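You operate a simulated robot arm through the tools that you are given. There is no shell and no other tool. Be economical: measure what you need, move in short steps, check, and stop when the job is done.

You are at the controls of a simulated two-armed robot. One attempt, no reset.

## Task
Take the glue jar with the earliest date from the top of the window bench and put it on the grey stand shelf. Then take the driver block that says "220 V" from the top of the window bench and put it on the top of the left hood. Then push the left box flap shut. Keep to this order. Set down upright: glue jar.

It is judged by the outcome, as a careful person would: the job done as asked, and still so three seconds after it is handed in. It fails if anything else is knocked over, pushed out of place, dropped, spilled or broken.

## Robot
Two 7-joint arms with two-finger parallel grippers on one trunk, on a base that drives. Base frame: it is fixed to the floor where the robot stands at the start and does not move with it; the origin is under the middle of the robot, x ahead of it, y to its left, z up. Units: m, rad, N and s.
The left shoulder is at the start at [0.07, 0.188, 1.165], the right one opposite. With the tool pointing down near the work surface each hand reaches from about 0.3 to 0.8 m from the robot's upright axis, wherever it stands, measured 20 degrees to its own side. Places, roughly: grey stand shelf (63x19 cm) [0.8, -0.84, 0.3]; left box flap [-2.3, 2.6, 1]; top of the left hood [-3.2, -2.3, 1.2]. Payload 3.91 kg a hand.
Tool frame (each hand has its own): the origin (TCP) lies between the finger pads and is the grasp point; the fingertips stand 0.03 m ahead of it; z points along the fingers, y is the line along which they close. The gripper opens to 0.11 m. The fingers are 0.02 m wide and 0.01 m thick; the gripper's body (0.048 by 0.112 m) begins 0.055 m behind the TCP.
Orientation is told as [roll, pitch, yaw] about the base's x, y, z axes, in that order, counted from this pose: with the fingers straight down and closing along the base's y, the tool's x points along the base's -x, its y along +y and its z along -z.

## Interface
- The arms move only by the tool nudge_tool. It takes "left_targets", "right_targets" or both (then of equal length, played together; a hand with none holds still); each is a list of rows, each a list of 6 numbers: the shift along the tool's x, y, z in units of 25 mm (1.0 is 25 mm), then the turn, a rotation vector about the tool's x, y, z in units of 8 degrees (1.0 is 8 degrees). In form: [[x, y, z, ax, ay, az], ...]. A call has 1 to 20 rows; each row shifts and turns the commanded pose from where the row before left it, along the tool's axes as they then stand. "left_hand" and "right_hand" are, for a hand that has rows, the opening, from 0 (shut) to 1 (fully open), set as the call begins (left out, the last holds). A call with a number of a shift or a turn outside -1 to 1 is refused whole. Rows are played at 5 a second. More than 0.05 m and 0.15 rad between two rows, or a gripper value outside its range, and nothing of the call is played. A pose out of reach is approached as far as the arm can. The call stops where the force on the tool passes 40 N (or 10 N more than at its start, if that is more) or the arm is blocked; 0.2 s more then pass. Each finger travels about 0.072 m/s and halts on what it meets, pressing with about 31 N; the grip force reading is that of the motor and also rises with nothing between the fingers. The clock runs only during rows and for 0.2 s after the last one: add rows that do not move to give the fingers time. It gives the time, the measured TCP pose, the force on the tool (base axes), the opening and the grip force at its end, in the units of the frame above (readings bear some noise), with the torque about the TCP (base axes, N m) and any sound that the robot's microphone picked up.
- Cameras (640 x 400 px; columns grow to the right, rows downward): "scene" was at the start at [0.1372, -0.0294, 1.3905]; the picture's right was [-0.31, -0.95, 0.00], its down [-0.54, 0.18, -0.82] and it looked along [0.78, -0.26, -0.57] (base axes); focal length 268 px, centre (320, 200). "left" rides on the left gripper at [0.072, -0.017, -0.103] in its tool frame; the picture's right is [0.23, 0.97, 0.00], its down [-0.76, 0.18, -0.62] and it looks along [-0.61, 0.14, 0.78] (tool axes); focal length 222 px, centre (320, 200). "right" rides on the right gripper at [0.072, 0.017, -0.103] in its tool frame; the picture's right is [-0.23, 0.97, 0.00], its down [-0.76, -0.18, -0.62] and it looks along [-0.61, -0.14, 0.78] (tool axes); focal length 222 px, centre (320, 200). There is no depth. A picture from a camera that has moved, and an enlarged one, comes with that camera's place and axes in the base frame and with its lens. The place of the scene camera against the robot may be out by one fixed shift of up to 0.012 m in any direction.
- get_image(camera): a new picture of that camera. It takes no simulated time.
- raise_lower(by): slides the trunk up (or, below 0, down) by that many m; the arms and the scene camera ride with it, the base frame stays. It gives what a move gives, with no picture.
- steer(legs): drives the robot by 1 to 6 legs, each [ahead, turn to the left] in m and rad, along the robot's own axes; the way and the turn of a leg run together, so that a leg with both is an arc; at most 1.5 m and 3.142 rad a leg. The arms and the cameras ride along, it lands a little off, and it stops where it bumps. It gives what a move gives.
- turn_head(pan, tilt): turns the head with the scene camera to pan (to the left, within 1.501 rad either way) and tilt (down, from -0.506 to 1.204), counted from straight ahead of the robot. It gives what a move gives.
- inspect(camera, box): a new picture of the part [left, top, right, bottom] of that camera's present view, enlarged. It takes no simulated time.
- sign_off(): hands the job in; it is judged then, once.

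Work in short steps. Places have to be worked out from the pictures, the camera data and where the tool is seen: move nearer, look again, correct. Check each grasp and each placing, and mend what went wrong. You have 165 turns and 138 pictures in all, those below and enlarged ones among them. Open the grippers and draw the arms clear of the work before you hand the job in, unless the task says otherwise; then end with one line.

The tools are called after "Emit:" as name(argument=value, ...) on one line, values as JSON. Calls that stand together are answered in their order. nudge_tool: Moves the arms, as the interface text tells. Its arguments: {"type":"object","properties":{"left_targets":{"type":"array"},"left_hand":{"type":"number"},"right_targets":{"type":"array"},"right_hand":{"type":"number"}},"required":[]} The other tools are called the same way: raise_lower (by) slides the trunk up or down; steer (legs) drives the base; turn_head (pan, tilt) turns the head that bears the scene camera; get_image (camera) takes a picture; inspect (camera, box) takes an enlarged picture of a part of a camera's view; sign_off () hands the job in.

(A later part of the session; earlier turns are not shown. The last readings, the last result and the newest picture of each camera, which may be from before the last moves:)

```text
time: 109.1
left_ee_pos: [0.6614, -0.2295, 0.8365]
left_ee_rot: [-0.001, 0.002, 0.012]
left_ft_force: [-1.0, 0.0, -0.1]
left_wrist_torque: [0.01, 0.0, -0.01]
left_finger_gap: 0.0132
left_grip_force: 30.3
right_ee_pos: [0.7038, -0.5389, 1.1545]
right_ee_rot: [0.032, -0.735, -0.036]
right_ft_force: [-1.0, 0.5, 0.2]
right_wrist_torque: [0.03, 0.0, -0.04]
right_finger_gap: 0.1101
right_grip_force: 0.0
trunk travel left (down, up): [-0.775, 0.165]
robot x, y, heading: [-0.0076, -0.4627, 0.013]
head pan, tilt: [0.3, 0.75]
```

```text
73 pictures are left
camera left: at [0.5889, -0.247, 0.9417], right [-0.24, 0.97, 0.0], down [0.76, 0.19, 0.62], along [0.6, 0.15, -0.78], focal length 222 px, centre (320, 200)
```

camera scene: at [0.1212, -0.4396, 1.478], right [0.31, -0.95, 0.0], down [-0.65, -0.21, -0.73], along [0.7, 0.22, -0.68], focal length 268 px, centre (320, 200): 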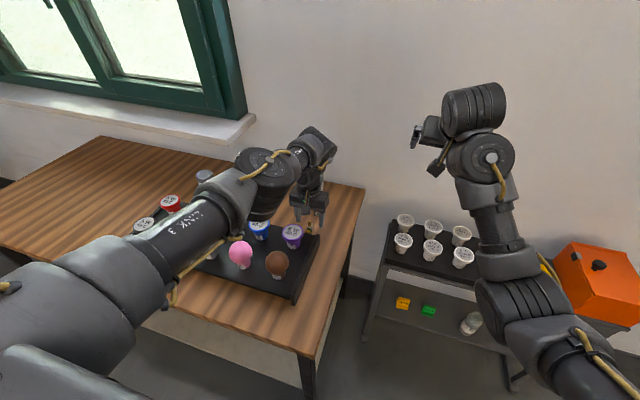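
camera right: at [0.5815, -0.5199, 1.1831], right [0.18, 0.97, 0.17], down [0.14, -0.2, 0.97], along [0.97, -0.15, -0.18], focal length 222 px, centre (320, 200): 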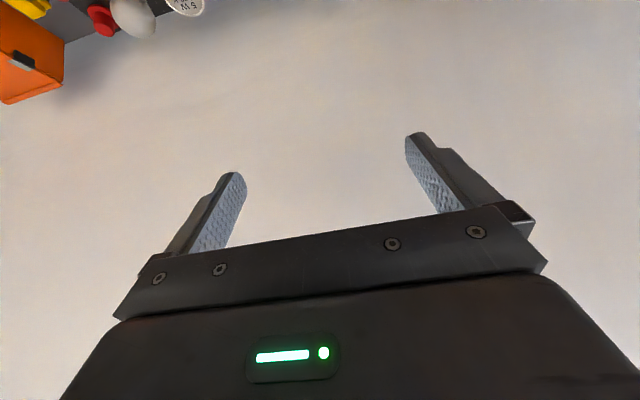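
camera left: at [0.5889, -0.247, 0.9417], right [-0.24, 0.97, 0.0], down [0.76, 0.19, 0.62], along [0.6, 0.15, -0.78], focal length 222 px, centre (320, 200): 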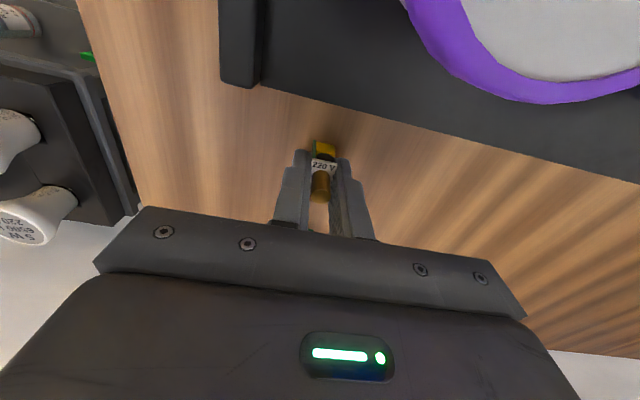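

Gripped at 13 mm. Lift straight up and verify.

Emit:
nudge_tool(left_targets=[[0, 0, -0.3, 0, 0, 0], [0, 0, -0.6, 0, 0, 0], [0, 0, -0.9, 0, 0, 0], [0, 0, -0.9, 0, 0, 0], [0, 0, -0.9, 0, 0, 0], [0, 0, -0.9, 0, 0, 0], [0, 0, -0.9, 0, 0, 0], [0, 0, -0.9, 0, 0, 0], [0, 0, -0.9, 0, 0, 0], [0, 0, -0.9, 0, 0, 0], [0, 0, 0, 0, 0, 0]])

Emit:
inspect(camera="left", box=[220, 60, 420, 240])

```text
time: 111.5
left_ee_pos: [0.6642, -0.2293, 1.04]
left_ee_rot: [0.0, 0.002, 0.014]
left_ft_force: [-0.5, -0.2, -0.2]
left_wrist_torque: [0.01, 0.01, 0.02]
left_finger_gap: 0.0133
left_grip_force: 31.0
right_ee_pos: [0.7029, -0.5394, 1.1556]
right_ee_rot: [0.031, -0.735, -0.038]
right_ft_force: [-0.4, 0.0, -0.3]
right_wrist_torque: [-0.02, 0.03, -0.02]
right_finger_gap: 0.11
right_grip_force: 0.0
trunk travel left (down, up): [-0.775, 0.165]
robot x, y, heading: [-0.0127, -0.4634, 0.015]
head pan, tilt: [0.3, 0.75]
```

```text
2.22 times, centred on (320, 150) of left
camera zoom: at [0.5915, -0.2468, 1.145], right [-0.24, 0.97, 0.0], down [0.76, 0.19, 0.62], along [0.6, 0.15, -0.78], focal length 494 px, centre (320, 311)
```

zoom: 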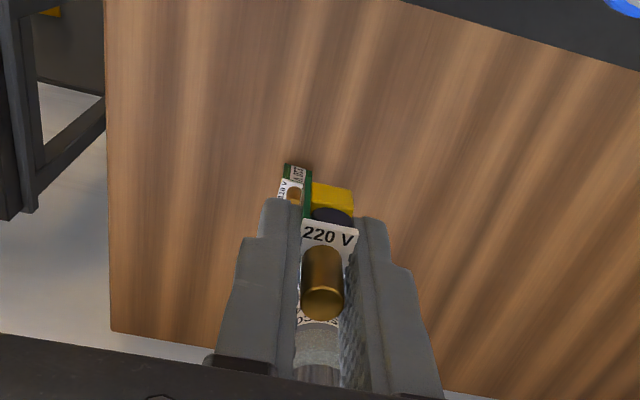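

Block held. Back away from the bench 0.75 m, raise the trunk, and look around toward the hoods.

Emit:
steer(legs=[[-0.75, 0]])

Emit:
turn_head(pan=-1.5, tilt=0.25)

Emit:
get_image(camera="scene")

```text
time: 115.6
left_ee_pos: [-0.0971, -0.2397, 1.0395]
left_ee_rot: [-0.001, 0.002, 0.007]
left_ft_force: [0.5, 1.3, 0.1]
left_wrist_torque: [-0.03, 0.0, 0.01]
left_finger_gap: 0.0136
left_grip_force: 31.1
right_ee_pos: [-0.0585, -0.5508, 1.1541]
right_ee_rot: [0.03, -0.736, -0.042]
right_ft_force: [-0.3, 0.9, -0.5]
right_wrist_torque: [0.02, 0.0, -0.03]
right_finger_gap: 0.1101
right_grip_force: 0.0
trunk travel left (down, up): [-0.775, 0.165]
robot x, y, heading: [-0.7738, -0.4716, 0.006]
head pan, tilt: [0.3, 0.75]
```

```text
time: 117.4
left_ee_pos: [-0.0978, -0.2406, 1.0407]
left_ee_rot: [0.0, 0.003, 0.005]
left_ft_force: [0.6, -0.3, 0.1]
left_wrist_torque: [0.01, 0.01, -0.01]
left_finger_gap: 0.0135
left_grip_force: 31.2
right_ee_pos: [-0.0597, -0.5505, 1.1561]
right_ee_rot: [0.032, -0.735, -0.042]
right_ft_force: [0.4, -0.3, 0.2]
right_wrist_torque: [-0.03, 0.0, 0.02]
right_finger_gap: 0.11
right_grip_force: 0.1
trunk travel left (down, up): [-0.775, 0.165]
robot x, y, heading: [-0.7706, -0.4728, 0.005]
head pan, tilt: [-1.499, 0.25]
```

```text
71 pictures are left
camera scene: at [-0.7127, -0.5668, 1.5231], right [-1.0, -0.08, 0.0], down [-0.02, 0.25, -0.97], along [0.08, -0.97, -0.25], focal length 268 px, centre (320, 200)
```

scene: 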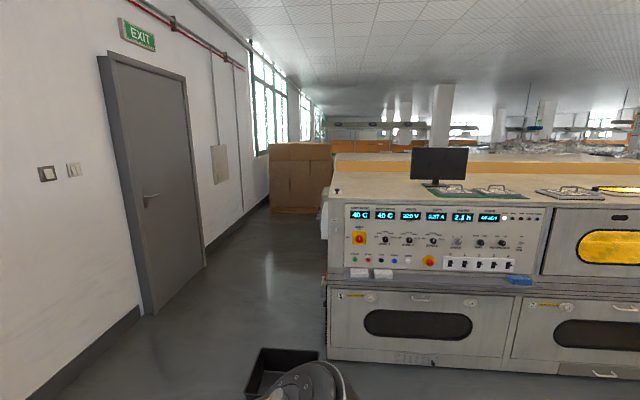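

Turn the robot right to face -x and look along the way.

Emit:
steer(legs=[[0, -3.14]])

Emit:
turn_head(pan=0.35, tilt=0.3)

Emit:
get_image(camera="scene")

```text
time: 125.2
left_ee_pos: [-1.4582, -0.677, 1.0391]
left_ee_rot: [0.001, 0.003, 3.107]
left_ft_force: [-0.3, -0.4, -0.6]
left_wrist_torque: [-0.01, 0.02, -0.02]
left_finger_gap: 0.0131
left_grip_force: 30.6
right_ee_pos: [-1.4845, -0.3656, 1.1556]
right_ee_rot: [0.031, -0.734, 3.058]
right_ft_force: [1.1, 0.0, 0.2]
right_wrist_torque: [-0.01, -0.01, 0.01]
right_finger_gap: 0.1101
right_grip_force: 0.1
trunk travel left (down, up): [-0.775, 0.165]
robot x, y, heading: [-0.7743, -0.4746, 3.109]
head pan, tilt: [-1.499, 0.25]
```

```text
time: 127.1
left_ee_pos: [-1.4587, -0.6756, 1.0403]
left_ee_rot: [0.001, 0.003, 3.107]
left_ft_force: [0.5, -0.4, -0.3]
left_wrist_torque: [0.01, 0.0, 0.01]
left_finger_gap: 0.0129
left_grip_force: 31.0
right_ee_pos: [-1.4833, -0.3645, 1.1558]
right_ee_rot: [0.032, -0.736, 3.057]
right_ft_force: [-0.4, 0.2, 0.8]
right_wrist_torque: [0.01, -0.01, 0.01]
right_finger_gap: 0.1099
right_grip_force: 0.2
trunk travel left (down, up): [-0.775, 0.165]
robot x, y, heading: [-0.7744, -0.4736, 3.105]
head pan, tilt: [0.351, 0.3]
```

```text
70 pictures are left
camera scene: at [-0.9096, -0.5018, 1.5183], right [-0.31, 0.95, 0.0], down [0.28, 0.09, -0.96], along [-0.91, -0.3, -0.3], focal length 268 px, centre (320, 200)
```

scene: 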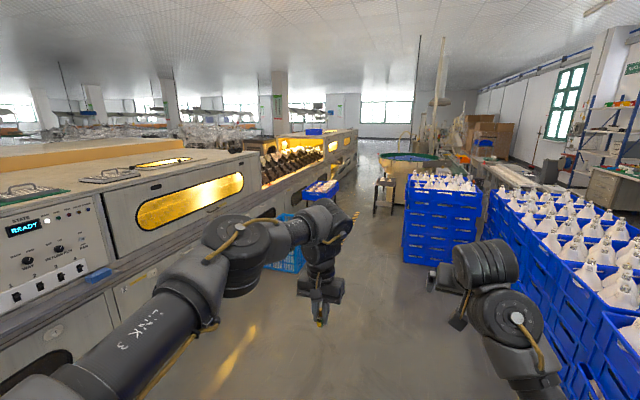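

Zoom on the station to identify the hoods and check for labels and the crates at left.

Emit:
inspect(camera="scene", box=[0, 100, 380, 340])

```text
1.67 times, centred on (190, 220) of scene
camera zoom: at [-0.9096, -0.5018, 1.5183], right [-0.31, 0.95, 0.0], down [0.28, 0.09, -0.96], along [-0.91, -0.3, -0.3], focal length 447 px, centre (537, 167)
```

zoom: 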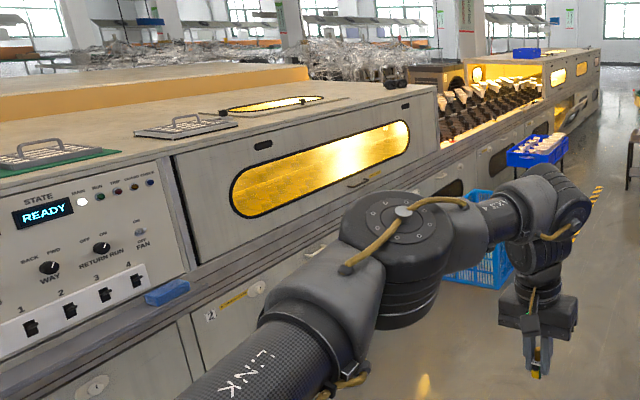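

The lit-window unit ahead-left is the left hood. Blue crates stand in front of its far end. Drive closer along the aisle and look again.

Emit:
steer(legs=[[0, 0.2], [1.3, 0]])

Emit:
turn_head(pan=0.9, tilt=0.4)

Emit:
get_image(camera="scene")

```text
time: 134.3
left_ee_pos: [-2.682, -1.0218, 1.0401]
left_ee_rot: [0.001, 0.002, -2.978]
left_ft_force: [-1.0, 0.0, 0.8]
left_wrist_torque: [0.01, 0.01, -0.01]
left_finger_gap: 0.0131
left_grip_force: 30.6
right_ee_pos: [-2.7684, -0.7201, 1.1563]
right_ee_rot: [0.03, -0.735, -3.028]
right_ft_force: [-0.2, -0.2, 0.6]
right_wrist_torque: [0.03, -0.03, -0.02]
right_finger_gap: 0.1102
right_grip_force: 0.1
trunk travel left (down, up): [-0.775, 0.165]
robot x, y, heading: [-2.0527, -0.6889, -2.981]
head pan, tilt: [0.351, 0.3]
```

```text
time: 135.3
left_ee_pos: [-2.6834, -1.0206, 1.0397]
left_ee_rot: [0.001, 0.001, -2.978]
left_ft_force: [0.2, -0.2, -0.9]
left_wrist_torque: [0.0, -0.02, -0.02]
left_finger_gap: 0.0131
left_grip_force: 31.1
right_ee_pos: [-2.7693, -0.7208, 1.1549]
right_ee_rot: [0.032, -0.734, -3.029]
right_ft_force: [-0.5, 0.3, -0.7]
right_wrist_torque: [0.02, 0.04, 0.01]
right_finger_gap: 0.1098
right_grip_force: 0.1
trunk travel left (down, up): [-0.775, 0.165]
robot x, y, heading: [-2.0505, -0.6881, -2.978]
head pan, tilt: [0.901, 0.4]
```

```text
68 pictures are left
camera scene: at [-2.1435, -0.7777, 1.5091], right [-0.87, 0.49, 0.0], down [0.19, 0.34, -0.92], along [-0.45, -0.8, -0.39], focal length 268 px, centre (320, 200)
```

scene: 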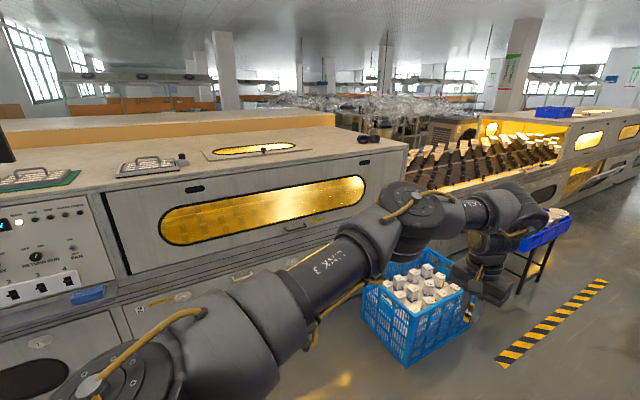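

Zoom on the hood's top at its right end.

Emit:
inspect(camera="scene", box=[180, 100, 430, 200])

Emit:
inspect(camera="scene", box=[320, 220, 500, 390])

```text
2.56 times, centred on (305, 150) of scene
camera zoom: at [-2.1435, -0.7777, 1.5091], right [-0.87, 0.49, 0.0], down [0.19, 0.34, -0.92], along [-0.45, -0.8, -0.39], focal length 687 px, centre (358, 328)
```

zoom: 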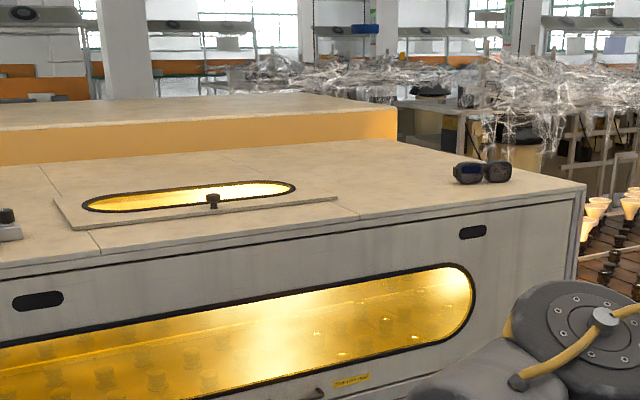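

```text
2.35 times, centred on (410, 305) of scene
camera zoom: at [-2.1435, -0.7777, 1.5091], right [-0.87, 0.49, 0.0], down [0.19, 0.34, -0.92], along [-0.45, -0.8, -0.39], focal length 632 px, centre (108, -47)
```

zoom: 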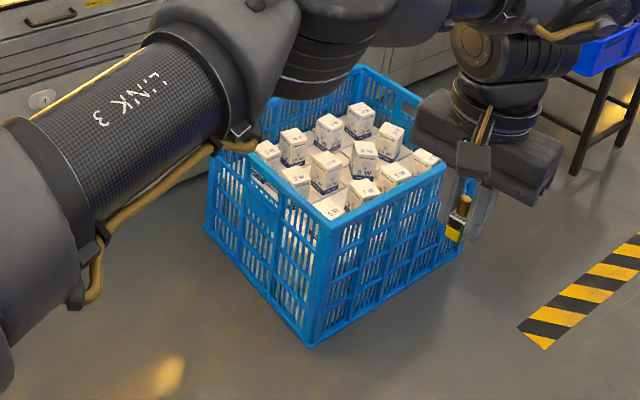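

Clear spot on the hood top: ≈(-2.98,-2.05), between the panel (ends x≈-2.8) and the goggles (x≈-3.3). Floor crate occupies x<-3.09, so I'll stand near (-2.56,-1.43) heading ≈-2.5. First raise trunk and left hand.

Emit:
raise_lower(by=0.16)

Emit:
nudge_tool(left_targets=[[0, 0, -0.8, 0, 0, 0], [0, 0, -0.8, 0, 0, 0], [0, 0, -0.8, 0, 0, 0], [0, 0, -0.8, 0, 0, 0], [0, 0, -0.8, 0, 0, 0], [0, 0, -0.8, 0, 0, 0], [0, 0, -0.8, 0, 0, 0], [0, 0, -0.8, 0, 0, 0], [0, 0, 0, 0, 0, 0]])

Emit:
steer(legs=[[0, 0.8], [0.5, 0]])

Emit:
turn_head(pan=0.0, tilt=0.5)

Emit:
get_image(camera="scene")

```text
time: 137.1
left_ee_pos: [-2.6835, -1.0209, 1.2014]
left_ee_rot: [-0.001, 0.002, -2.978]
left_ft_force: [0.2, -0.1, 0.4]
left_wrist_torque: [0.01, 0.04, -0.02]
left_finger_gap: 0.0133
left_grip_force: 30.7
right_ee_pos: [-2.7706, -0.721, 1.3158]
right_ee_rot: [0.031, -0.734, -3.029]
right_ft_force: [0.1, 0.0, -0.9]
right_wrist_torque: [0.0, 0.03, 0.0]
right_finger_gap: 0.1101
right_grip_force: 0.0
trunk travel left (down, up): [-0.935, 0.005]
robot x, y, heading: [-2.049, -0.6874, -2.983]
head pan, tilt: [0.901, 0.4]
```

```text
time: 139.1
left_ee_pos: [-2.6808, -1.0185, 1.3596]
left_ee_rot: [-0.001, 0.001, -2.977]
left_ft_force: [-0.4, 0.4, -0.9]
left_wrist_torque: [0.02, 0.0, 0.01]
left_finger_gap: 0.0131
left_grip_force: 31.0
left hand out of reach, approached as far as the arm can: row 8
right_ee_pos: [-2.7703, -0.722, 1.3151]
right_ee_rot: [0.031, -0.734, -3.029]
right_ft_force: [-0.6, 0.0, 0.4]
right_wrist_torque: [0.03, -0.03, 0.0]
right_finger_gap: 0.1099
right_grip_force: 0.1
trunk travel left (down, up): [-0.935, 0.005]
robot x, y, heading: [-2.0515, -0.6869, -2.979]
head pan, tilt: [0.901, 0.4]
```

```text
time: 144.2
left_ee_pos: [-2.5442, -1.7756, 1.3599]
left_ee_rot: [0.0, -0.003, -2.184]
left_ft_force: [0.0, 0.3, -0.6]
left_wrist_torque: [0.07, 0.0, -0.03]
left_finger_gap: 0.0131
left_grip_force: 31.8
right_ee_pos: [-2.8198, -1.6302, 1.3171]
right_ee_rot: [0.031, -0.738, -2.234]
right_ft_force: [0.3, -0.3, 0.0]
right_wrist_torque: [0.0, 0.0, -0.01]
right_finger_gap: 0.1104
right_grip_force: 0.1
trunk travel left (down, up): [-0.935, 0.005]
robot x, y, heading: [-2.3414, -1.097, -2.185]
head pan, tilt: [0.901, 0.4]
```

```text
time: 145.4
left_ee_pos: [-2.5455, -1.7771, 1.3592]
left_ee_rot: [0.001, 0.0, -2.184]
left_ft_force: [0.4, 0.1, 0.4]
left_wrist_torque: [-0.02, 0.0, 0.0]
left_finger_gap: 0.0134
left_grip_force: 31.0
right_ee_pos: [-2.8189, -1.6318, 1.3157]
right_ee_rot: [0.032, -0.736, -2.234]
right_ft_force: [0.0, -0.2, 0.5]
right_wrist_torque: [0.0, 0.0, -0.02]
right_finger_gap: 0.1099
right_grip_force: 0.0
trunk travel left (down, up): [-0.935, 0.005]
robot x, y, heading: [-2.3451, -1.0926, -2.189]
head pan, tilt: [0.0, 0.499]
```

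```text
65 pictures are left
camera scene: at [-2.4189, -1.2137, 1.66], right [-0.82, 0.58, 0.0], down [0.28, 0.39, -0.88], along [-0.51, -0.72, -0.48], focal length 268 px, centre (320, 200)
```

scene: 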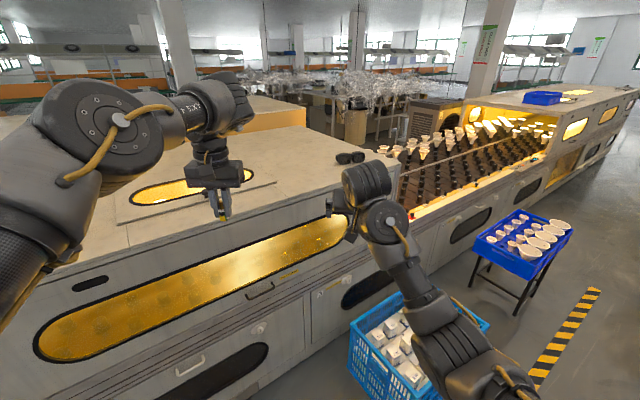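

Refined: hood front y≈-1.92, goggles (-3.27,-2.16), panel corner (-2.86,-2.15). Target spot (-3.03,-2.08). Drive to about (-2.64,-1.48), heading -2.48.

Emit:
steer(legs=[[0, -0.03], [0.485, 0], [0, -0.265]])

Emit:
turn_head(pan=0.25, tilt=0.55)

Emit:
get_image(camera="scene")

Emit:
get_image(camera="left")

```text
time: 149.5
left_ee_pos: [-3.0292, -2.0723, 1.3586]
left_ee_rot: [0.001, 0.003, -2.487]
left_ft_force: [0.4, -1.2, -0.8]
left_wrist_torque: [-0.01, 0.02, 0.01]
left_finger_gap: 0.0131
left_grip_force: 30.6
right_ee_pos: [-3.2492, -1.8534, 1.314]
right_ee_rot: [0.031, -0.734, -2.534]
right_ft_force: [-0.1, 0.4, 0.3]
right_wrist_torque: [0.0, -0.01, -0.04]
right_finger_gap: 0.1103
right_grip_force: 0.1
trunk travel left (down, up): [-0.935, 0.005]
robot x, y, heading: [-2.6293, -1.4816, -2.485]
head pan, tilt: [0.0, 0.499]
```

```text
time: 150.3
left_ee_pos: [-3.0301, -2.0712, 1.3592]
left_ee_rot: [0.002, 0.0, -2.487]
left_ft_force: [-1.0, 0.2, 0.5]
left_wrist_torque: [0.0, 0.0, 0.02]
left_finger_gap: 0.0133
left_grip_force: 30.5
right_ee_pos: [-3.2498, -1.8516, 1.3147]
right_ee_rot: [0.032, -0.735, -2.537]
right_ft_force: [0.0, 0.6, -0.1]
right_wrist_torque: [-0.01, 0.03, 0.04]
right_finger_gap: 0.1099
right_grip_force: 0.1
trunk travel left (down, up): [-0.935, 0.005]
robot x, y, heading: [-2.6309, -1.481, -2.486]
head pan, tilt: [0.25, 0.55]
```

```text
64 pictures are left
camera scene: at [-2.7257, -1.5847, 1.6553], right [-0.79, 0.62, 0.0], down [0.32, 0.41, -0.85], along [-0.53, -0.67, -0.52], focal length 268 px, centre (320, 200)
```

scene: 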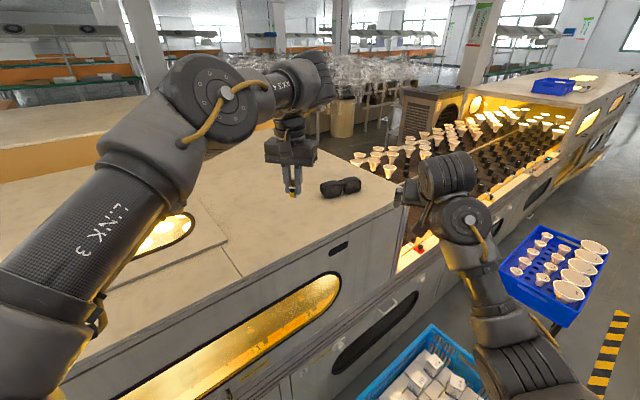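

```text
63 pictures are left
camera left: at [-2.9835, -2.0128, 1.4633], right [0.77, -0.63, 0.0], down [-0.5, -0.61, 0.62], along [-0.39, -0.48, -0.78], focal length 222 px, centre (320, 200)
```

left: 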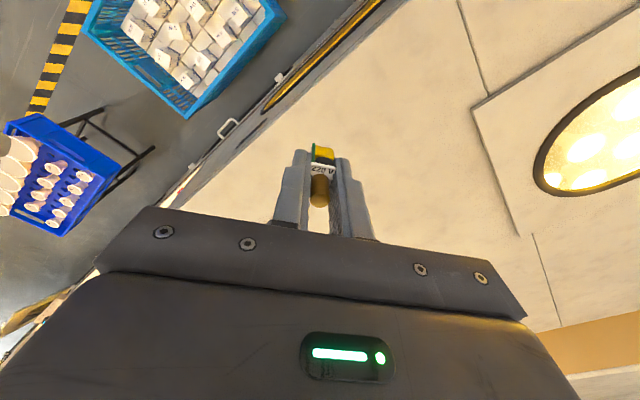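

Spot beneath is clear. Lower 0.10 m, then creep.

Emit:
nudge_tool(left_targets=[[0, 0, 0.8, 0, 0, 0], [0, 0, 0.8, 0, 0, 0], [0, 0, 0.8, 0, 0, 0], [0, 0, 0.8, 0, 0, 0], [0, 0, 0.6, 0, 0, 0], [0, 0, 0, 0, 0, 0]])

Emit:
get_image(camera="left")

Emit:
inspect(camera="scene", box=[230, 140, 380, 240])

```text
time: 151.7
left_ee_pos: [-3.0282, -2.0713, 1.2628]
left_ee_rot: [-0.001, 0.0, -2.487]
left_ft_force: [0.1, 0.4, -0.5]
left_wrist_torque: [0.03, 0.01, -0.02]
left_finger_gap: 0.0131
left_grip_force: 30.7
right_ee_pos: [-3.2493, -1.8497, 1.3151]
right_ee_rot: [0.031, -0.734, -2.536]
right_ft_force: [0.0, -0.9, -0.4]
right_wrist_torque: [0.0, 0.01, 0.0]
right_finger_gap: 0.11
right_grip_force: 0.0
trunk travel left (down, up): [-0.935, 0.005]
robot x, y, heading: [-2.6336, -1.4823, -2.484]
head pan, tilt: [0.25, 0.55]
```

```text
62 pictures are left
camera left: at [-2.9816, -2.0134, 1.3688], right [0.77, -0.63, 0.0], down [-0.5, -0.61, 0.62], along [-0.39, -0.48, -0.78], focal length 222 px, centre (320, 200)
```

left: 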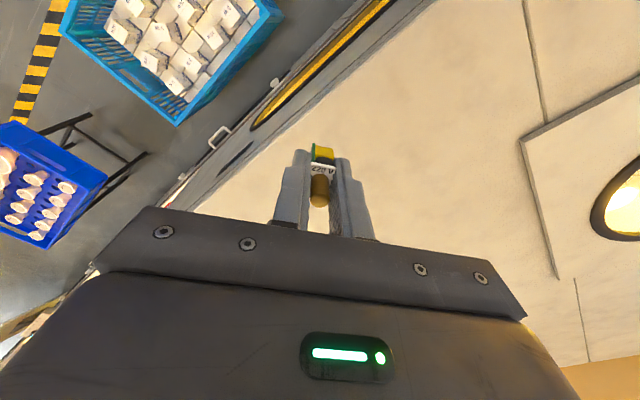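

```text
4.00 times, centred on (305, 190) of scene
camera zoom: at [-2.7247, -1.5848, 1.6554], right [-0.79, 0.62, 0.0], down [0.32, 0.41, -0.85], along [-0.53, -0.67, -0.52], focal length 1074 px, centre (380, 240)
```

zoom: 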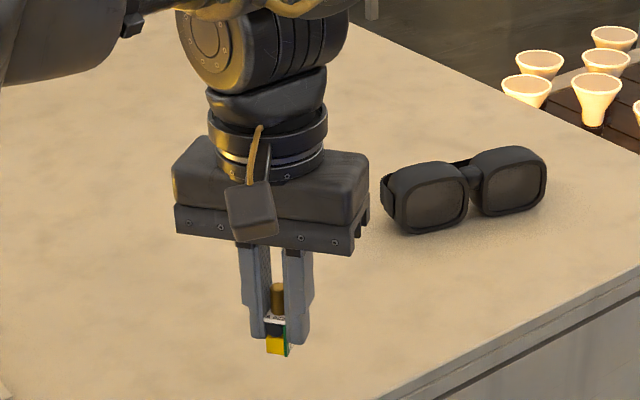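

Clear of the goggles. Creep down: 15 mm in 3 mm steps.

Emit:
nudge_tool(left_targets=[[0, 0, 0.15, 0, 0, 0], [0, 0, 0.12, 0, 0, 0], [0, 0, 0.12, 0, 0, 0], [0, 0, 0.12, 0, 0, 0], [0, 0, 0, 0, 0, 0]])

```text
time: 152.9
left_ee_pos: [-3.0283, -2.0705, 1.251]
left_ee_rot: [0.001, 0.0, -2.485]
left_ft_force: [0.4, -0.4, 0.8]
left_wrist_torque: [0.02, 0.01, -0.02]
left_finger_gap: 0.0129
left_grip_force: 31.7
right_ee_pos: [-3.2499, -1.8501, 1.3153]
right_ee_rot: [0.033, -0.735, -2.536]
right_ft_force: [0.0, 0.7, -0.2]
right_wrist_torque: [0.01, 0.01, -0.07]
right_finger_gap: 0.1098
right_grip_force: 0.1
trunk travel left (down, up): [-0.935, 0.005]
robot x, y, heading: [-2.6342, -1.48, -2.485]
head pan, tilt: [0.25, 0.55]
```

Emit:
nudge_tool(left_targets=[[0, 0, 0.1, 0, 0, 0], [0, 0, 0.1, 0, 0, 0], [0, 0, 0.1, 0, 0, 0], [0, 0, 0, 0, 0, 0]])

Emit:
inspect(camera="scene", box=[270, 190, 330, 240])

```text
time: 153.9
left_ee_pos: [-3.0294, -2.0718, 1.2436]
left_ee_rot: [0.002, -0.001, -2.484]
left_ft_force: [0.8, -0.3, -0.3]
left_wrist_torque: [0.02, -0.01, 0.02]
left_finger_gap: 0.0131
left_grip_force: 30.9
right_ee_pos: [-3.2495, -1.8511, 1.3148]
right_ee_rot: [0.03, -0.735, -2.537]
right_ft_force: [-0.7, -0.6, 0.3]
right_wrist_torque: [0.04, -0.01, -0.01]
right_finger_gap: 0.1098
right_grip_force: 0.0
trunk travel left (down, up): [-0.935, 0.005]
robot x, y, heading: [-2.6313, -1.4834, -2.491]
head pan, tilt: [0.25, 0.55]
```

```text
8.00 times, centred on (300, 215) of scene
camera zoom: at [-2.7248, -1.5854, 1.6553], right [-0.79, 0.62, 0.0], down [0.32, 0.41, -0.85], along [-0.53, -0.67, -0.52], focal length 2147 px, centre (480, 80)
```

zoom: 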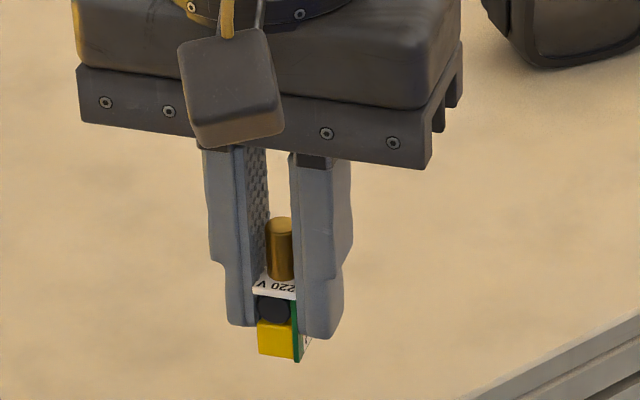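

Emit:
nudge_tool(left_targets=[[0, 0, 0.08, 0, 0, 0], [0, 0, 0.08, 0, 0, 0], [0, 0, 0.08, 0, 0, 0], [0, 0, 0, 0, 0, 0]])

```text
time: 154.9
left_ee_pos: [-3.0305, -2.0722, 1.2371]
left_ee_rot: [0.0, 0.0, -2.486]
left_ft_force: [0.2, 0.0, 0.2]
left_wrist_torque: [-0.01, 0.0, -0.02]
left_finger_gap: 0.0131
left_grip_force: 31.1
right_ee_pos: [-3.2501, -1.8513, 1.3148]
right_ee_rot: [0.034, -0.734, -2.538]
right_ft_force: [-0.3, 0.7, -0.2]
right_wrist_torque: [0.01, 0.02, 0.03]
right_finger_gap: 0.1101
right_grip_force: 0.1
trunk travel left (down, up): [-0.935, 0.005]
robot x, y, heading: [-2.6341, -1.4797, -2.486]
head pan, tilt: [0.25, 0.55]
```

No contact yet; continue.

Emit:
nudge_tool(left_targets=[[0, 0, 0.08, 0, 0, 0], [0, 0, 0.08, 0, 0, 0], [0, 0, 0.08, 0, 0, 0], [0, 0, 0, 0, 0, 0]])

Emit:
inspect(camera="scene", box=[270, 190, 330, 240])

```text
time: 155.9
left_ee_pos: [-3.0287, -2.0712, 1.2313]
left_ee_rot: [-0.001, 0.001, -2.485]
left_ft_force: [-0.1, -0.8, -0.1]
left_wrist_torque: [-0.02, -0.02, 0.01]
left_finger_gap: 0.0134
left_grip_force: 31.2
right_ee_pos: [-3.2496, -1.8508, 1.3155]
right_ee_rot: [0.032, -0.735, -2.535]
right_ft_force: [0.5, 0.4, -0.3]
right_wrist_torque: [0.02, 0.0, 0.0]
right_finger_gap: 0.1101
right_grip_force: 0.1
trunk travel left (down, up): [-0.935, 0.005]
robot x, y, heading: [-2.6293, -1.4861, -2.485]
head pan, tilt: [0.25, 0.55]
```

```text
8.00 times, centred on (300, 215) of scene
camera zoom: at [-2.7248, -1.5854, 1.6553], right [-0.79, 0.62, 0.0], down [0.32, 0.41, -0.85], along [-0.53, -0.67, -0.52], focal length 2147 px, centre (480, 80)
```

zoom: 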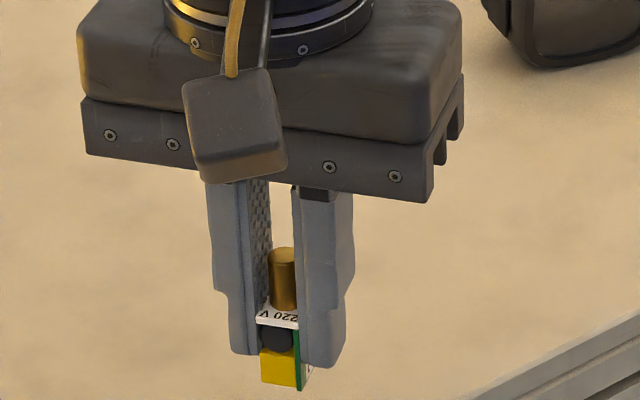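

Emit:
nudge_tool(left_targets=[[0, 0, 0.08, 0, 0, 0], [0, 0, 0.08, 0, 0, 0], [0, 0, 0.08, 0, 0, 0], [0, 0, 0, 0, 0, 0]])

```text
time: 156.9
left_ee_pos: [-3.0293, -2.0713, 1.2266]
left_ee_rot: [0.002, 0.0, -2.485]
left_ft_force: [0.2, 0.0, -0.3]
left_wrist_torque: [-0.01, -0.02, -0.02]
left_finger_gap: 0.0131
left_grip_force: 31.1
right_ee_pos: [-3.2492, -1.8513, 1.3149]
right_ee_rot: [0.032, -0.735, -2.536]
right_ft_force: [0.0, -0.4, -0.7]
right_wrist_torque: [-0.04, -0.02, 0.01]
right_finger_gap: 0.11
right_grip_force: 0.1
trunk travel left (down, up): [-0.935, 0.005]
robot x, y, heading: [-2.6334, -1.4785, -2.486]
head pan, tilt: [0.25, 0.55]
```

Emit:
nudge_tool(left_targets=[[0, 0, 0.08, 0, 0, 0], [0, 0, 0.08, 0, 0, 0], [0, 0, 0.08, 0, 0, 0], [0, 0, 0, 0, 0, 0]])

Emit:
get_image(camera="left")

```text
time: 157.9
left_ee_pos: [-3.0287, -2.0714, 1.2196]
left_ee_rot: [-0.001, 0.0, -2.487]
left_ft_force: [0.6, 0.8, -1.3]
left_wrist_torque: [-0.02, -0.02, -0.04]
left_finger_gap: 0.0133
left_grip_force: 31.4
right_ee_pos: [-3.2489, -1.8529, 1.3141]
right_ee_rot: [0.031, -0.735, -2.536]
right_ft_force: [0.4, -0.3, 0.0]
right_wrist_torque: [-0.03, 0.01, 0.0]
right_finger_gap: 0.11
right_grip_force: 0.0
trunk travel left (down, up): [-0.935, 0.005]
robot x, y, heading: [-2.6351, -1.4836, -2.486]
head pan, tilt: [0.25, 0.55]
```

```text
58 pictures are left
camera left: at [-2.9828, -2.0138, 1.324], right [0.77, -0.63, 0.0], down [-0.5, -0.61, 0.62], along [-0.39, -0.48, -0.78], focal length 222 px, centre (320, 200)
```

left: 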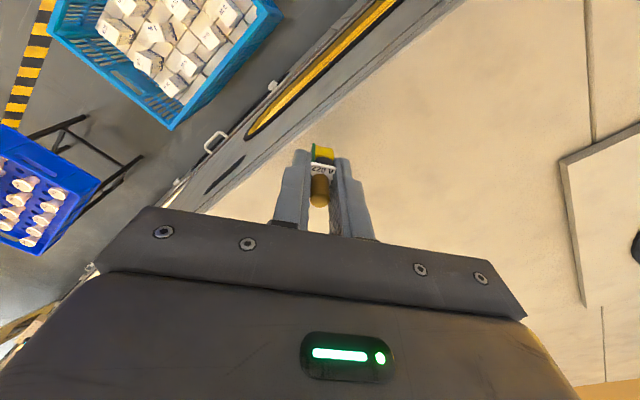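

From two heights the hood top works out nearer z≈1.14–1.15. Lower 28 mm in 4 mm steps, force-watched.

Emit:
nudge_tool(left_targets=[[0, 0, 0.16, 0, 0, 0], [0, 0, 0.16, 0, 0, 0], [0, 0, 0.16, 0, 0, 0], [0, 0, 0.16, 0, 0, 0], [0, 0, 0.16, 0, 0, 0], [0, 0, 0, 0, 0, 0]])

Emit:
inspect(camera="scene", box=[270, 190, 342, 250])

```text
time: 159.3
left_ee_pos: [-3.03, -2.0716, 1.2007]
left_ee_rot: [0.0, 0.001, -2.486]
left_ft_force: [0.3, -0.5, -1.1]
left_wrist_torque: [-0.02, 0.01, 0.0]
left_finger_gap: 0.0131
left_grip_force: 31.0
right_ee_pos: [-3.2484, -1.8511, 1.3158]
right_ee_rot: [0.03, -0.735, -2.535]
right_ft_force: [-0.6, 0.3, 0.0]
right_wrist_torque: [0.03, -0.01, -0.03]
right_finger_gap: 0.1102
right_grip_force: 0.1
trunk travel left (down, up): [-0.935, 0.005]
robot x, y, heading: [-2.6327, -1.4815, -2.486]
head pan, tilt: [0.25, 0.55]
```

```text
6.67 times, centred on (306, 220) of scene
camera zoom: at [-2.7248, -1.5853, 1.6553], right [-0.79, 0.62, 0.0], down [0.32, 0.41, -0.85], along [-0.53, -0.67, -0.52], focal length 1789 px, centre (413, 67)
```

zoom: 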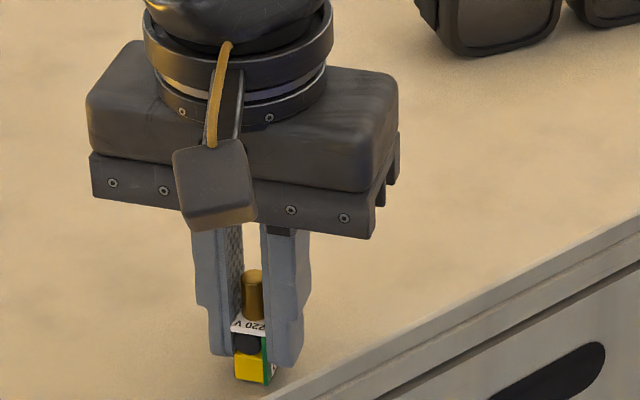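

The front edge is only ~1.5 cm from the block here — too close. Raise 3 cm and move 9 cm deeper (-y).

Emit:
nudge_tool(left_targets=[[0, 0, -0.6, 0, 0, 0], [0, 0, -0.6, 0, 0, 0], [-0.55, 0.71, 0, 0, 0, 0], [-0.55, 0.71, 0, 0, 0, 0], [-0.55, 0.71, 0, 0, 0, 0], [-0.55, 0.71, 0, 0, 0, 0], [0, 0, 0, 0, 0, 0]])

Emit:
get_image(camera="left")

Emit:
inspect(camera="scene", box=[220, 140, 380, 250])

```text
time: 160.9
left_ee_pos: [-3.0209, -2.1332, 1.2304]
left_ee_rot: [0.0, 0.001, -2.485]
left_ft_force: [0.1, -0.7, -0.1]
left_wrist_torque: [-0.01, 0.0, 0.0]
left_finger_gap: 0.0129
left_grip_force: 31.4
left hand out of reach, approached as far as the arm can: row 5, 6
right_ee_pos: [-3.2507, -1.8519, 1.3142]
right_ee_rot: [0.033, -0.735, -2.536]
right_ft_force: [0.0, 0.2, 0.0]
right_wrist_torque: [0.0, 0.01, -0.02]
right_finger_gap: 0.11
right_grip_force: 0.1
trunk travel left (down, up): [-0.935, 0.005]
robot x, y, heading: [-2.6292, -1.4842, -2.49]
head pan, tilt: [0.25, 0.55]
```

```text
56 pictures are left
camera left: at [-2.9745, -2.0735, 1.3353], right [0.77, -0.63, 0.0], down [-0.5, -0.61, 0.62], along [-0.39, -0.48, -0.78], focal length 222 px, centre (320, 200)
```

left: 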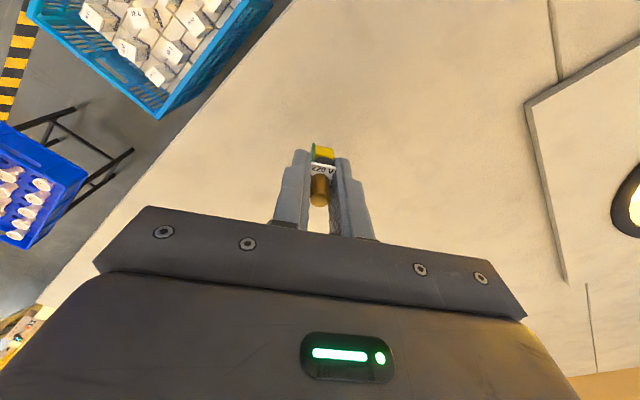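

```text
3.64 times, centred on (300, 195) of scene
camera zoom: at [-2.7255, -1.5854, 1.6553], right [-0.79, 0.62, 0.0], down [0.32, 0.41, -0.85], along [-0.53, -0.67, -0.52], focal length 976 px, centre (393, 218)
```

zoom: 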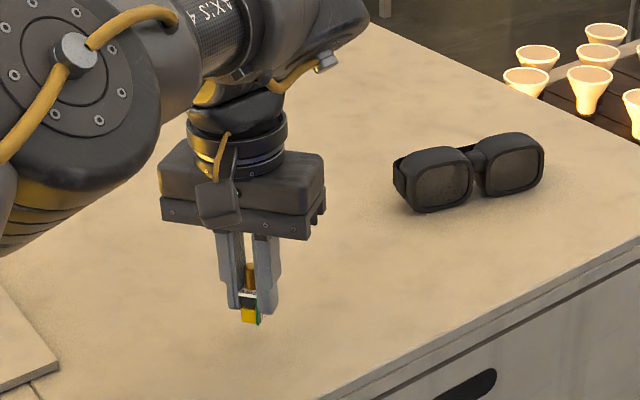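

Now ~7 cm from the edge. Lower 40 mm, then creep.

Emit:
nudge_tool(left_targets=[[0, 0, 0.4, 0, 0, 0], [0, 0, 0.4, 0, 0, 0], [0, 0, 0.4, 0, 0, 0], [0, 0, 0.3, 0, 0, 0], [0, 0, 0, 0, 0, 0]])

Emit:
inspect(camera="scene", box=[250, 190, 322, 250])

```text
time: 162.1
left_ee_pos: [-3.0192, -2.1311, 1.1966]
left_ee_rot: [0.002, -0.004, -2.485]
left_ft_force: [-1.6, -3.3, 19.3]
left_wrist_torque: [-0.11, 0.05, 0.01]
left_finger_gap: 0.0131
left_grip_force: 31.5
right_ee_pos: [-3.2478, -1.8494, 1.3167]
right_ee_rot: [0.032, -0.737, -2.536]
right_ft_force: [0.5, -0.3, 0.4]
right_wrist_torque: [0.04, -0.01, 0.0]
right_finger_gap: 0.11
right_grip_force: 0.0
trunk travel left (down, up): [-0.935, 0.005]
robot x, y, heading: [-2.6311, -1.4822, -2.483]
head pan, tilt: [0.25, 0.55]
```

```text
6.67 times, centred on (286, 220) of scene
camera zoom: at [-2.7231, -1.5828, 1.6559], right [-0.79, 0.62, 0.0], down [0.32, 0.41, -0.85], along [-0.53, -0.67, -0.52], focal length 1789 px, centre (547, 67)
```

zoom: 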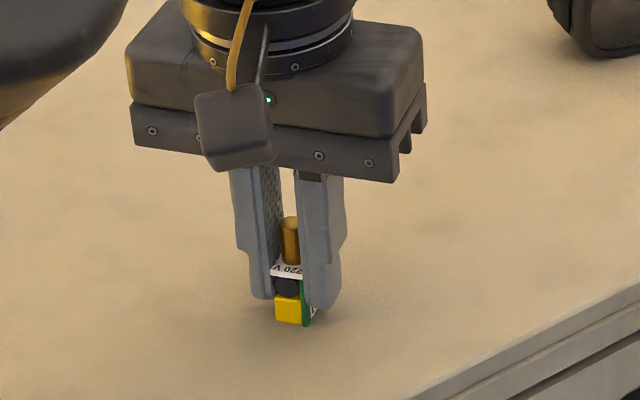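

Contact (19 N). Relieve slightly, then open the fingers modestly.

Emit:
nudge_tool(left_targets=[[0, 0, -0.12, 0, 0, 0], [0, 0, 0, 0, 0, 0]])

```text
time: 162.7
left_ee_pos: [-3.0197, -2.1298, 1.1977]
left_ee_rot: [-0.001, 0.0, -2.484]
left_ft_force: [0.2, -1.5, 9.6]
left_wrist_torque: [-0.06, 0.01, -0.02]
left_finger_gap: 0.013
left_grip_force: 30.7
right_ee_pos: [-3.2488, -1.8505, 1.3167]
right_ee_rot: [0.031, -0.736, -2.537]
right_ft_force: [-0.2, 0.5, -0.3]
right_wrist_torque: [0.03, 0.01, 0.03]
right_finger_gap: 0.1101
right_grip_force: 0.0
trunk travel left (down, up): [-0.935, 0.005]
robot x, y, heading: [-2.637, -1.4825, -2.489]
head pan, tilt: [0.25, 0.55]
```

Emit:
nudge_tool(left_targets=[[0, 0, -0.08, 0, 0, 0], [0, 0, 0, 0, 0, 0]])

Emit:
nudge_tool(left_targets=[[0, 0, 0, 0, 0, 0], [0, 0, 0, 0, 0, 0], [0, 0, 0, 0, 0, 0]], left_hand=0.4)

Emit:
inspect(camera="scene", box=[250, 190, 322, 250])

```text
time: 163.3
left_ee_pos: [-3.0203, -2.1301, 1.1983]
left_ee_rot: [-0.001, 0.001, -2.489]
left_ft_force: [0.3, -1.2, -0.6]
left_wrist_torque: [-0.03, 0.01, 0.0]
left_finger_gap: 0.0131
left_grip_force: 31.0
right_ee_pos: [-3.2504, -1.8509, 1.3144]
right_ee_rot: [0.031, -0.735, -2.536]
right_ft_force: [0.1, -0.1, 0.0]
right_wrist_torque: [-0.01, -0.03, -0.01]
right_finger_gap: 0.11
right_grip_force: 0.0
trunk travel left (down, up): [-0.935, 0.005]
robot x, y, heading: [-2.6301, -1.4811, -2.486]
head pan, tilt: [0.25, 0.55]
```

```text
time: 164.1
left_ee_pos: [-3.0208, -2.1313, 1.199]
left_ee_rot: [0.0, 0.001, -2.484]
left_ft_force: [-0.2, -0.2, 0.1]
left_wrist_torque: [0.0, 0.02, 0.02]
left_finger_gap: 0.0441
left_grip_force: 0.2
right_ee_pos: [-3.2492, -1.8519, 1.3149]
right_ee_rot: [0.031, -0.734, -2.537]
right_ft_force: [0.2, 0.4, -0.9]
right_wrist_torque: [0.0, 0.0, 0.02]
right_finger_gap: 0.1099
right_grip_force: 0.1
trunk travel left (down, up): [-0.935, 0.005]
robot x, y, heading: [-2.6328, -1.4852, -2.484]
head pan, tilt: [0.25, 0.55]
```

```text
6.67 times, centred on (286, 220) of scene
camera zoom: at [-2.7247, -1.5854, 1.6553], right [-0.79, 0.62, 0.0], down [0.32, 0.41, -0.85], along [-0.53, -0.67, -0.52], focal length 1789 px, centre (547, 67)
```

zoom: 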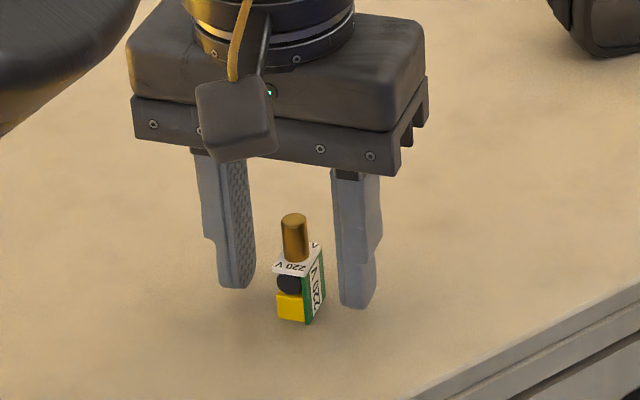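

Block stands upright on the hood. Lift the left hand straight up 0.16 m.

Emit:
nudge_tool(left_targets=[[0, 0, -0.4, 0, 0, 0], [0, 0, -0.8, 0, 0, 0], [0, 0, -0.8, 0, 0, 0], [0, 0, -0.8, 0, 0, 0], [0, 0, -0.8, 0, 0, 0], [0, 0, -0.8, 0, 0, 0], [0, 0, -0.8, 0, 0, 0], [0, 0, 0, 0, 0, 0]])

Emit:
inspect(camera="scene", box=[220, 140, 400, 260])

```text
time: 165.9
left_ee_pos: [-3.0184, -2.1098, 1.3134]
left_ee_rot: [0.002, -0.001, -2.486]
left_ft_force: [-0.4, -0.5, 0.5]
left_wrist_torque: [0.0, 0.01, 0.06]
left_finger_gap: 0.0438
left_grip_force: 0.1
left hand out of reach, approached as far as the arm can: row 4, 5, 6, 7
right_ee_pos: [-3.2491, -1.8522, 1.3156]
right_ee_rot: [0.032, -0.734, -2.535]
right_ft_force: [0.1, -0.7, 0.2]
right_wrist_torque: [-0.01, 0.01, 0.01]
right_finger_gap: 0.11
right_grip_force: 0.0
trunk travel left (down, up): [-0.935, 0.005]
robot x, y, heading: [-2.6323, -1.4841, -2.489]
head pan, tilt: [0.25, 0.55]
```

```text
3.33 times, centred on (310, 200) of scene
camera zoom: at [-2.7253, -1.5861, 1.6553], right [-0.79, 0.62, 0.0], down [0.32, 0.41, -0.85], along [-0.53, -0.67, -0.52], focal length 895 px, centre (353, 200)
```

zoom: 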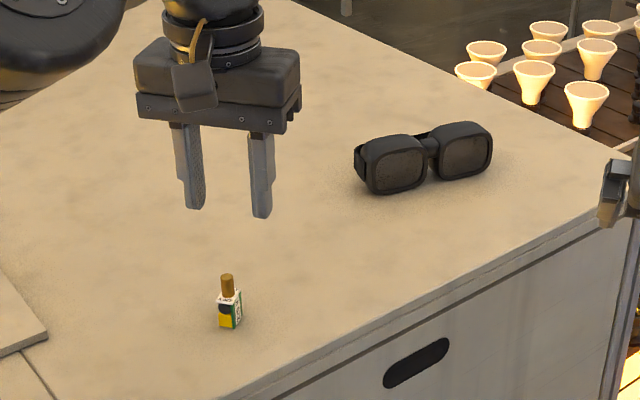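

Block placed well. Back off from the hood 0.7 m, then turn toward the flap area (+y) and look.

Emit:
steer(legs=[[-0.75, 0], [0, -2.2]])

Emit:
turn_head(pan=0, tilt=0.3)

Emit:
get_image(camera="scene")

```text
time: 175.2
left_ee_pos: [-2.3037, -0.3339, 1.3136]
left_ee_rot: [0.001, 0.001, 1.568]
left_ft_force: [-0.4, 0.1, 0.7]
left_wrist_torque: [-0.01, 0.01, 0.01]
left_finger_gap: 0.044
left_grip_force: 0.1
right_ee_pos: [-1.9581, -0.3102, 1.3148]
right_ee_rot: [0.031, -0.734, 1.52]
right_ft_force: [-0.3, 0.0, -0.5]
right_wrist_torque: [0.0, -0.02, 0.0]
right_finger_gap: 0.11
right_grip_force: 0.0
trunk travel left (down, up): [-0.935, 0.005]
robot x, y, heading: [-2.0462, -1.0224, 1.569]
head pan, tilt: [0.25, 0.55]
```

```text
time: 176.0
left_ee_pos: [-2.3036, -0.3339, 1.3144]
left_ee_rot: [0.001, 0.0, 1.569]
left_ft_force: [-0.2, -0.4, 0.1]
left_wrist_torque: [-0.01, 0.02, 0.0]
left_finger_gap: 0.044
left_grip_force: 0.1
right_ee_pos: [-1.9563, -0.309, 1.3158]
right_ee_rot: [0.032, -0.734, 1.52]
right_ft_force: [0.8, 0.5, -0.6]
right_wrist_torque: [0.01, -0.05, 0.02]
right_finger_gap: 0.11
right_grip_force: 0.0
trunk travel left (down, up): [-0.935, 0.005]
robot x, y, heading: [-2.0437, -1.0301, 1.563]
head pan, tilt: [0.0, 0.3]
```

```text
51 pictures are left
camera scene: at [-2.0391, -0.8816, 1.6783], right [1.0, 0.0, 0.0], down [0.0, -0.3, -0.95], along [0.0, 0.95, -0.3], focal length 268 px, centre (320, 200)
```

scene: 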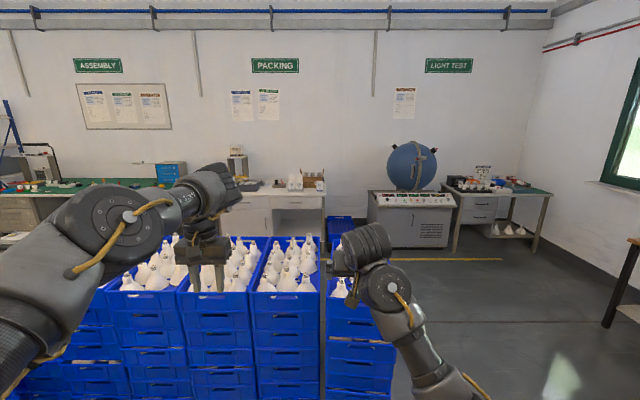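

Zoom at the packing table to find the box and flaps, and see the crate layout.

Emit:
inspect(camera="scene", box=[220, 140, 400, 260])

```text
3.33 times, centred on (310, 200) of scene
camera zoom: at [-2.0391, -0.8816, 1.6783], right [1.0, 0.0, 0.0], down [0.0, -0.3, -0.95], along [0.0, 0.95, -0.3], focal length 895 px, centre (353, 200)
```

zoom: 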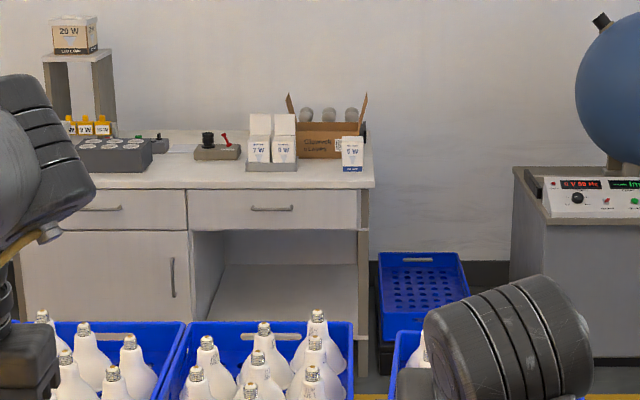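

The box sits near the right end of the packing table; its left flap stands near (-2.28,2.5,1.0). Crates block the direct way, so route via the open aisle at x≈-1.0.

Emit:
steer(legs=[[0, -1.563], [1.05, 0], [0, 1.571], [1.5, 0]])

Emit:
turn_head(pan=0.7, tilt=0.45)

Emit:
get_image(camera="scene")

```text
time: 196.2
left_ee_pos: [-1.3105, 1.164, 1.3141]
left_ee_rot: [0.001, -0.001, 1.597]
left_ft_force: [0.2, -0.4, -0.6]
left_wrist_torque: [0.01, 0.01, 0.03]
left_finger_gap: 0.0441
left_grip_force: 0.1
right_ee_pos: [-0.9635, 1.1973, 1.3156]
right_ee_rot: [0.032, -0.736, 1.545]
right_ft_force: [-0.2, -1.1, 0.8]
right_wrist_torque: [-0.04, -0.01, -0.03]
right_finger_gap: 0.1102
right_grip_force: 0.0
trunk travel left (down, up): [-0.935, 0.005]
robot x, y, heading: [-1.0313, 0.4826, 1.596]
head pan, tilt: [0.0, 0.3]
```

```text
time: 197.2
left_ee_pos: [-1.3103, 1.1654, 1.3142]
left_ee_rot: [0.0, 0.001, 1.596]
left_ft_force: [0.0, 0.5, -0.1]
left_wrist_torque: [-0.02, 0.01, 0.0]
left_finger_gap: 0.0439
left_grip_force: 0.2
right_ee_pos: [-0.9635, 1.1995, 1.3144]
right_ee_rot: [0.03, -0.735, 1.546]
right_ft_force: [0.5, 0.3, 0.5]
right_wrist_torque: [-0.03, -0.02, -0.02]
right_finger_gap: 0.1096
right_grip_force: 0.2
trunk travel left (down, up): [-0.935, 0.005]
robot x, y, heading: [-1.0298, 0.4798, 1.593]
head pan, tilt: [0.7, 0.45]
```

```text
49 pictures are left
camera scene: at [-1.0888, 0.6006, 1.6644], right [0.75, 0.66, 0.0], down [0.29, -0.33, -0.9], along [-0.6, 0.67, -0.44], focal length 268 px, centre (320, 200)
```

scene: 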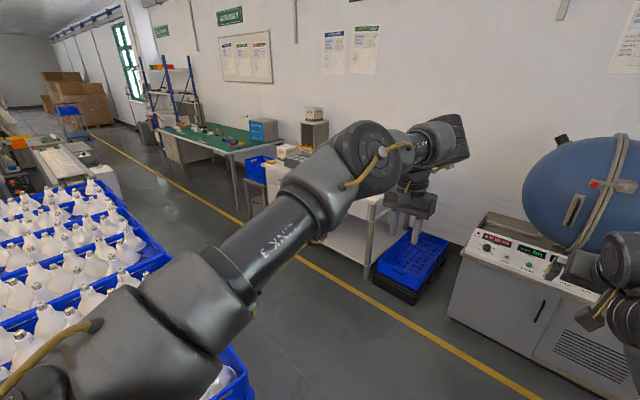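

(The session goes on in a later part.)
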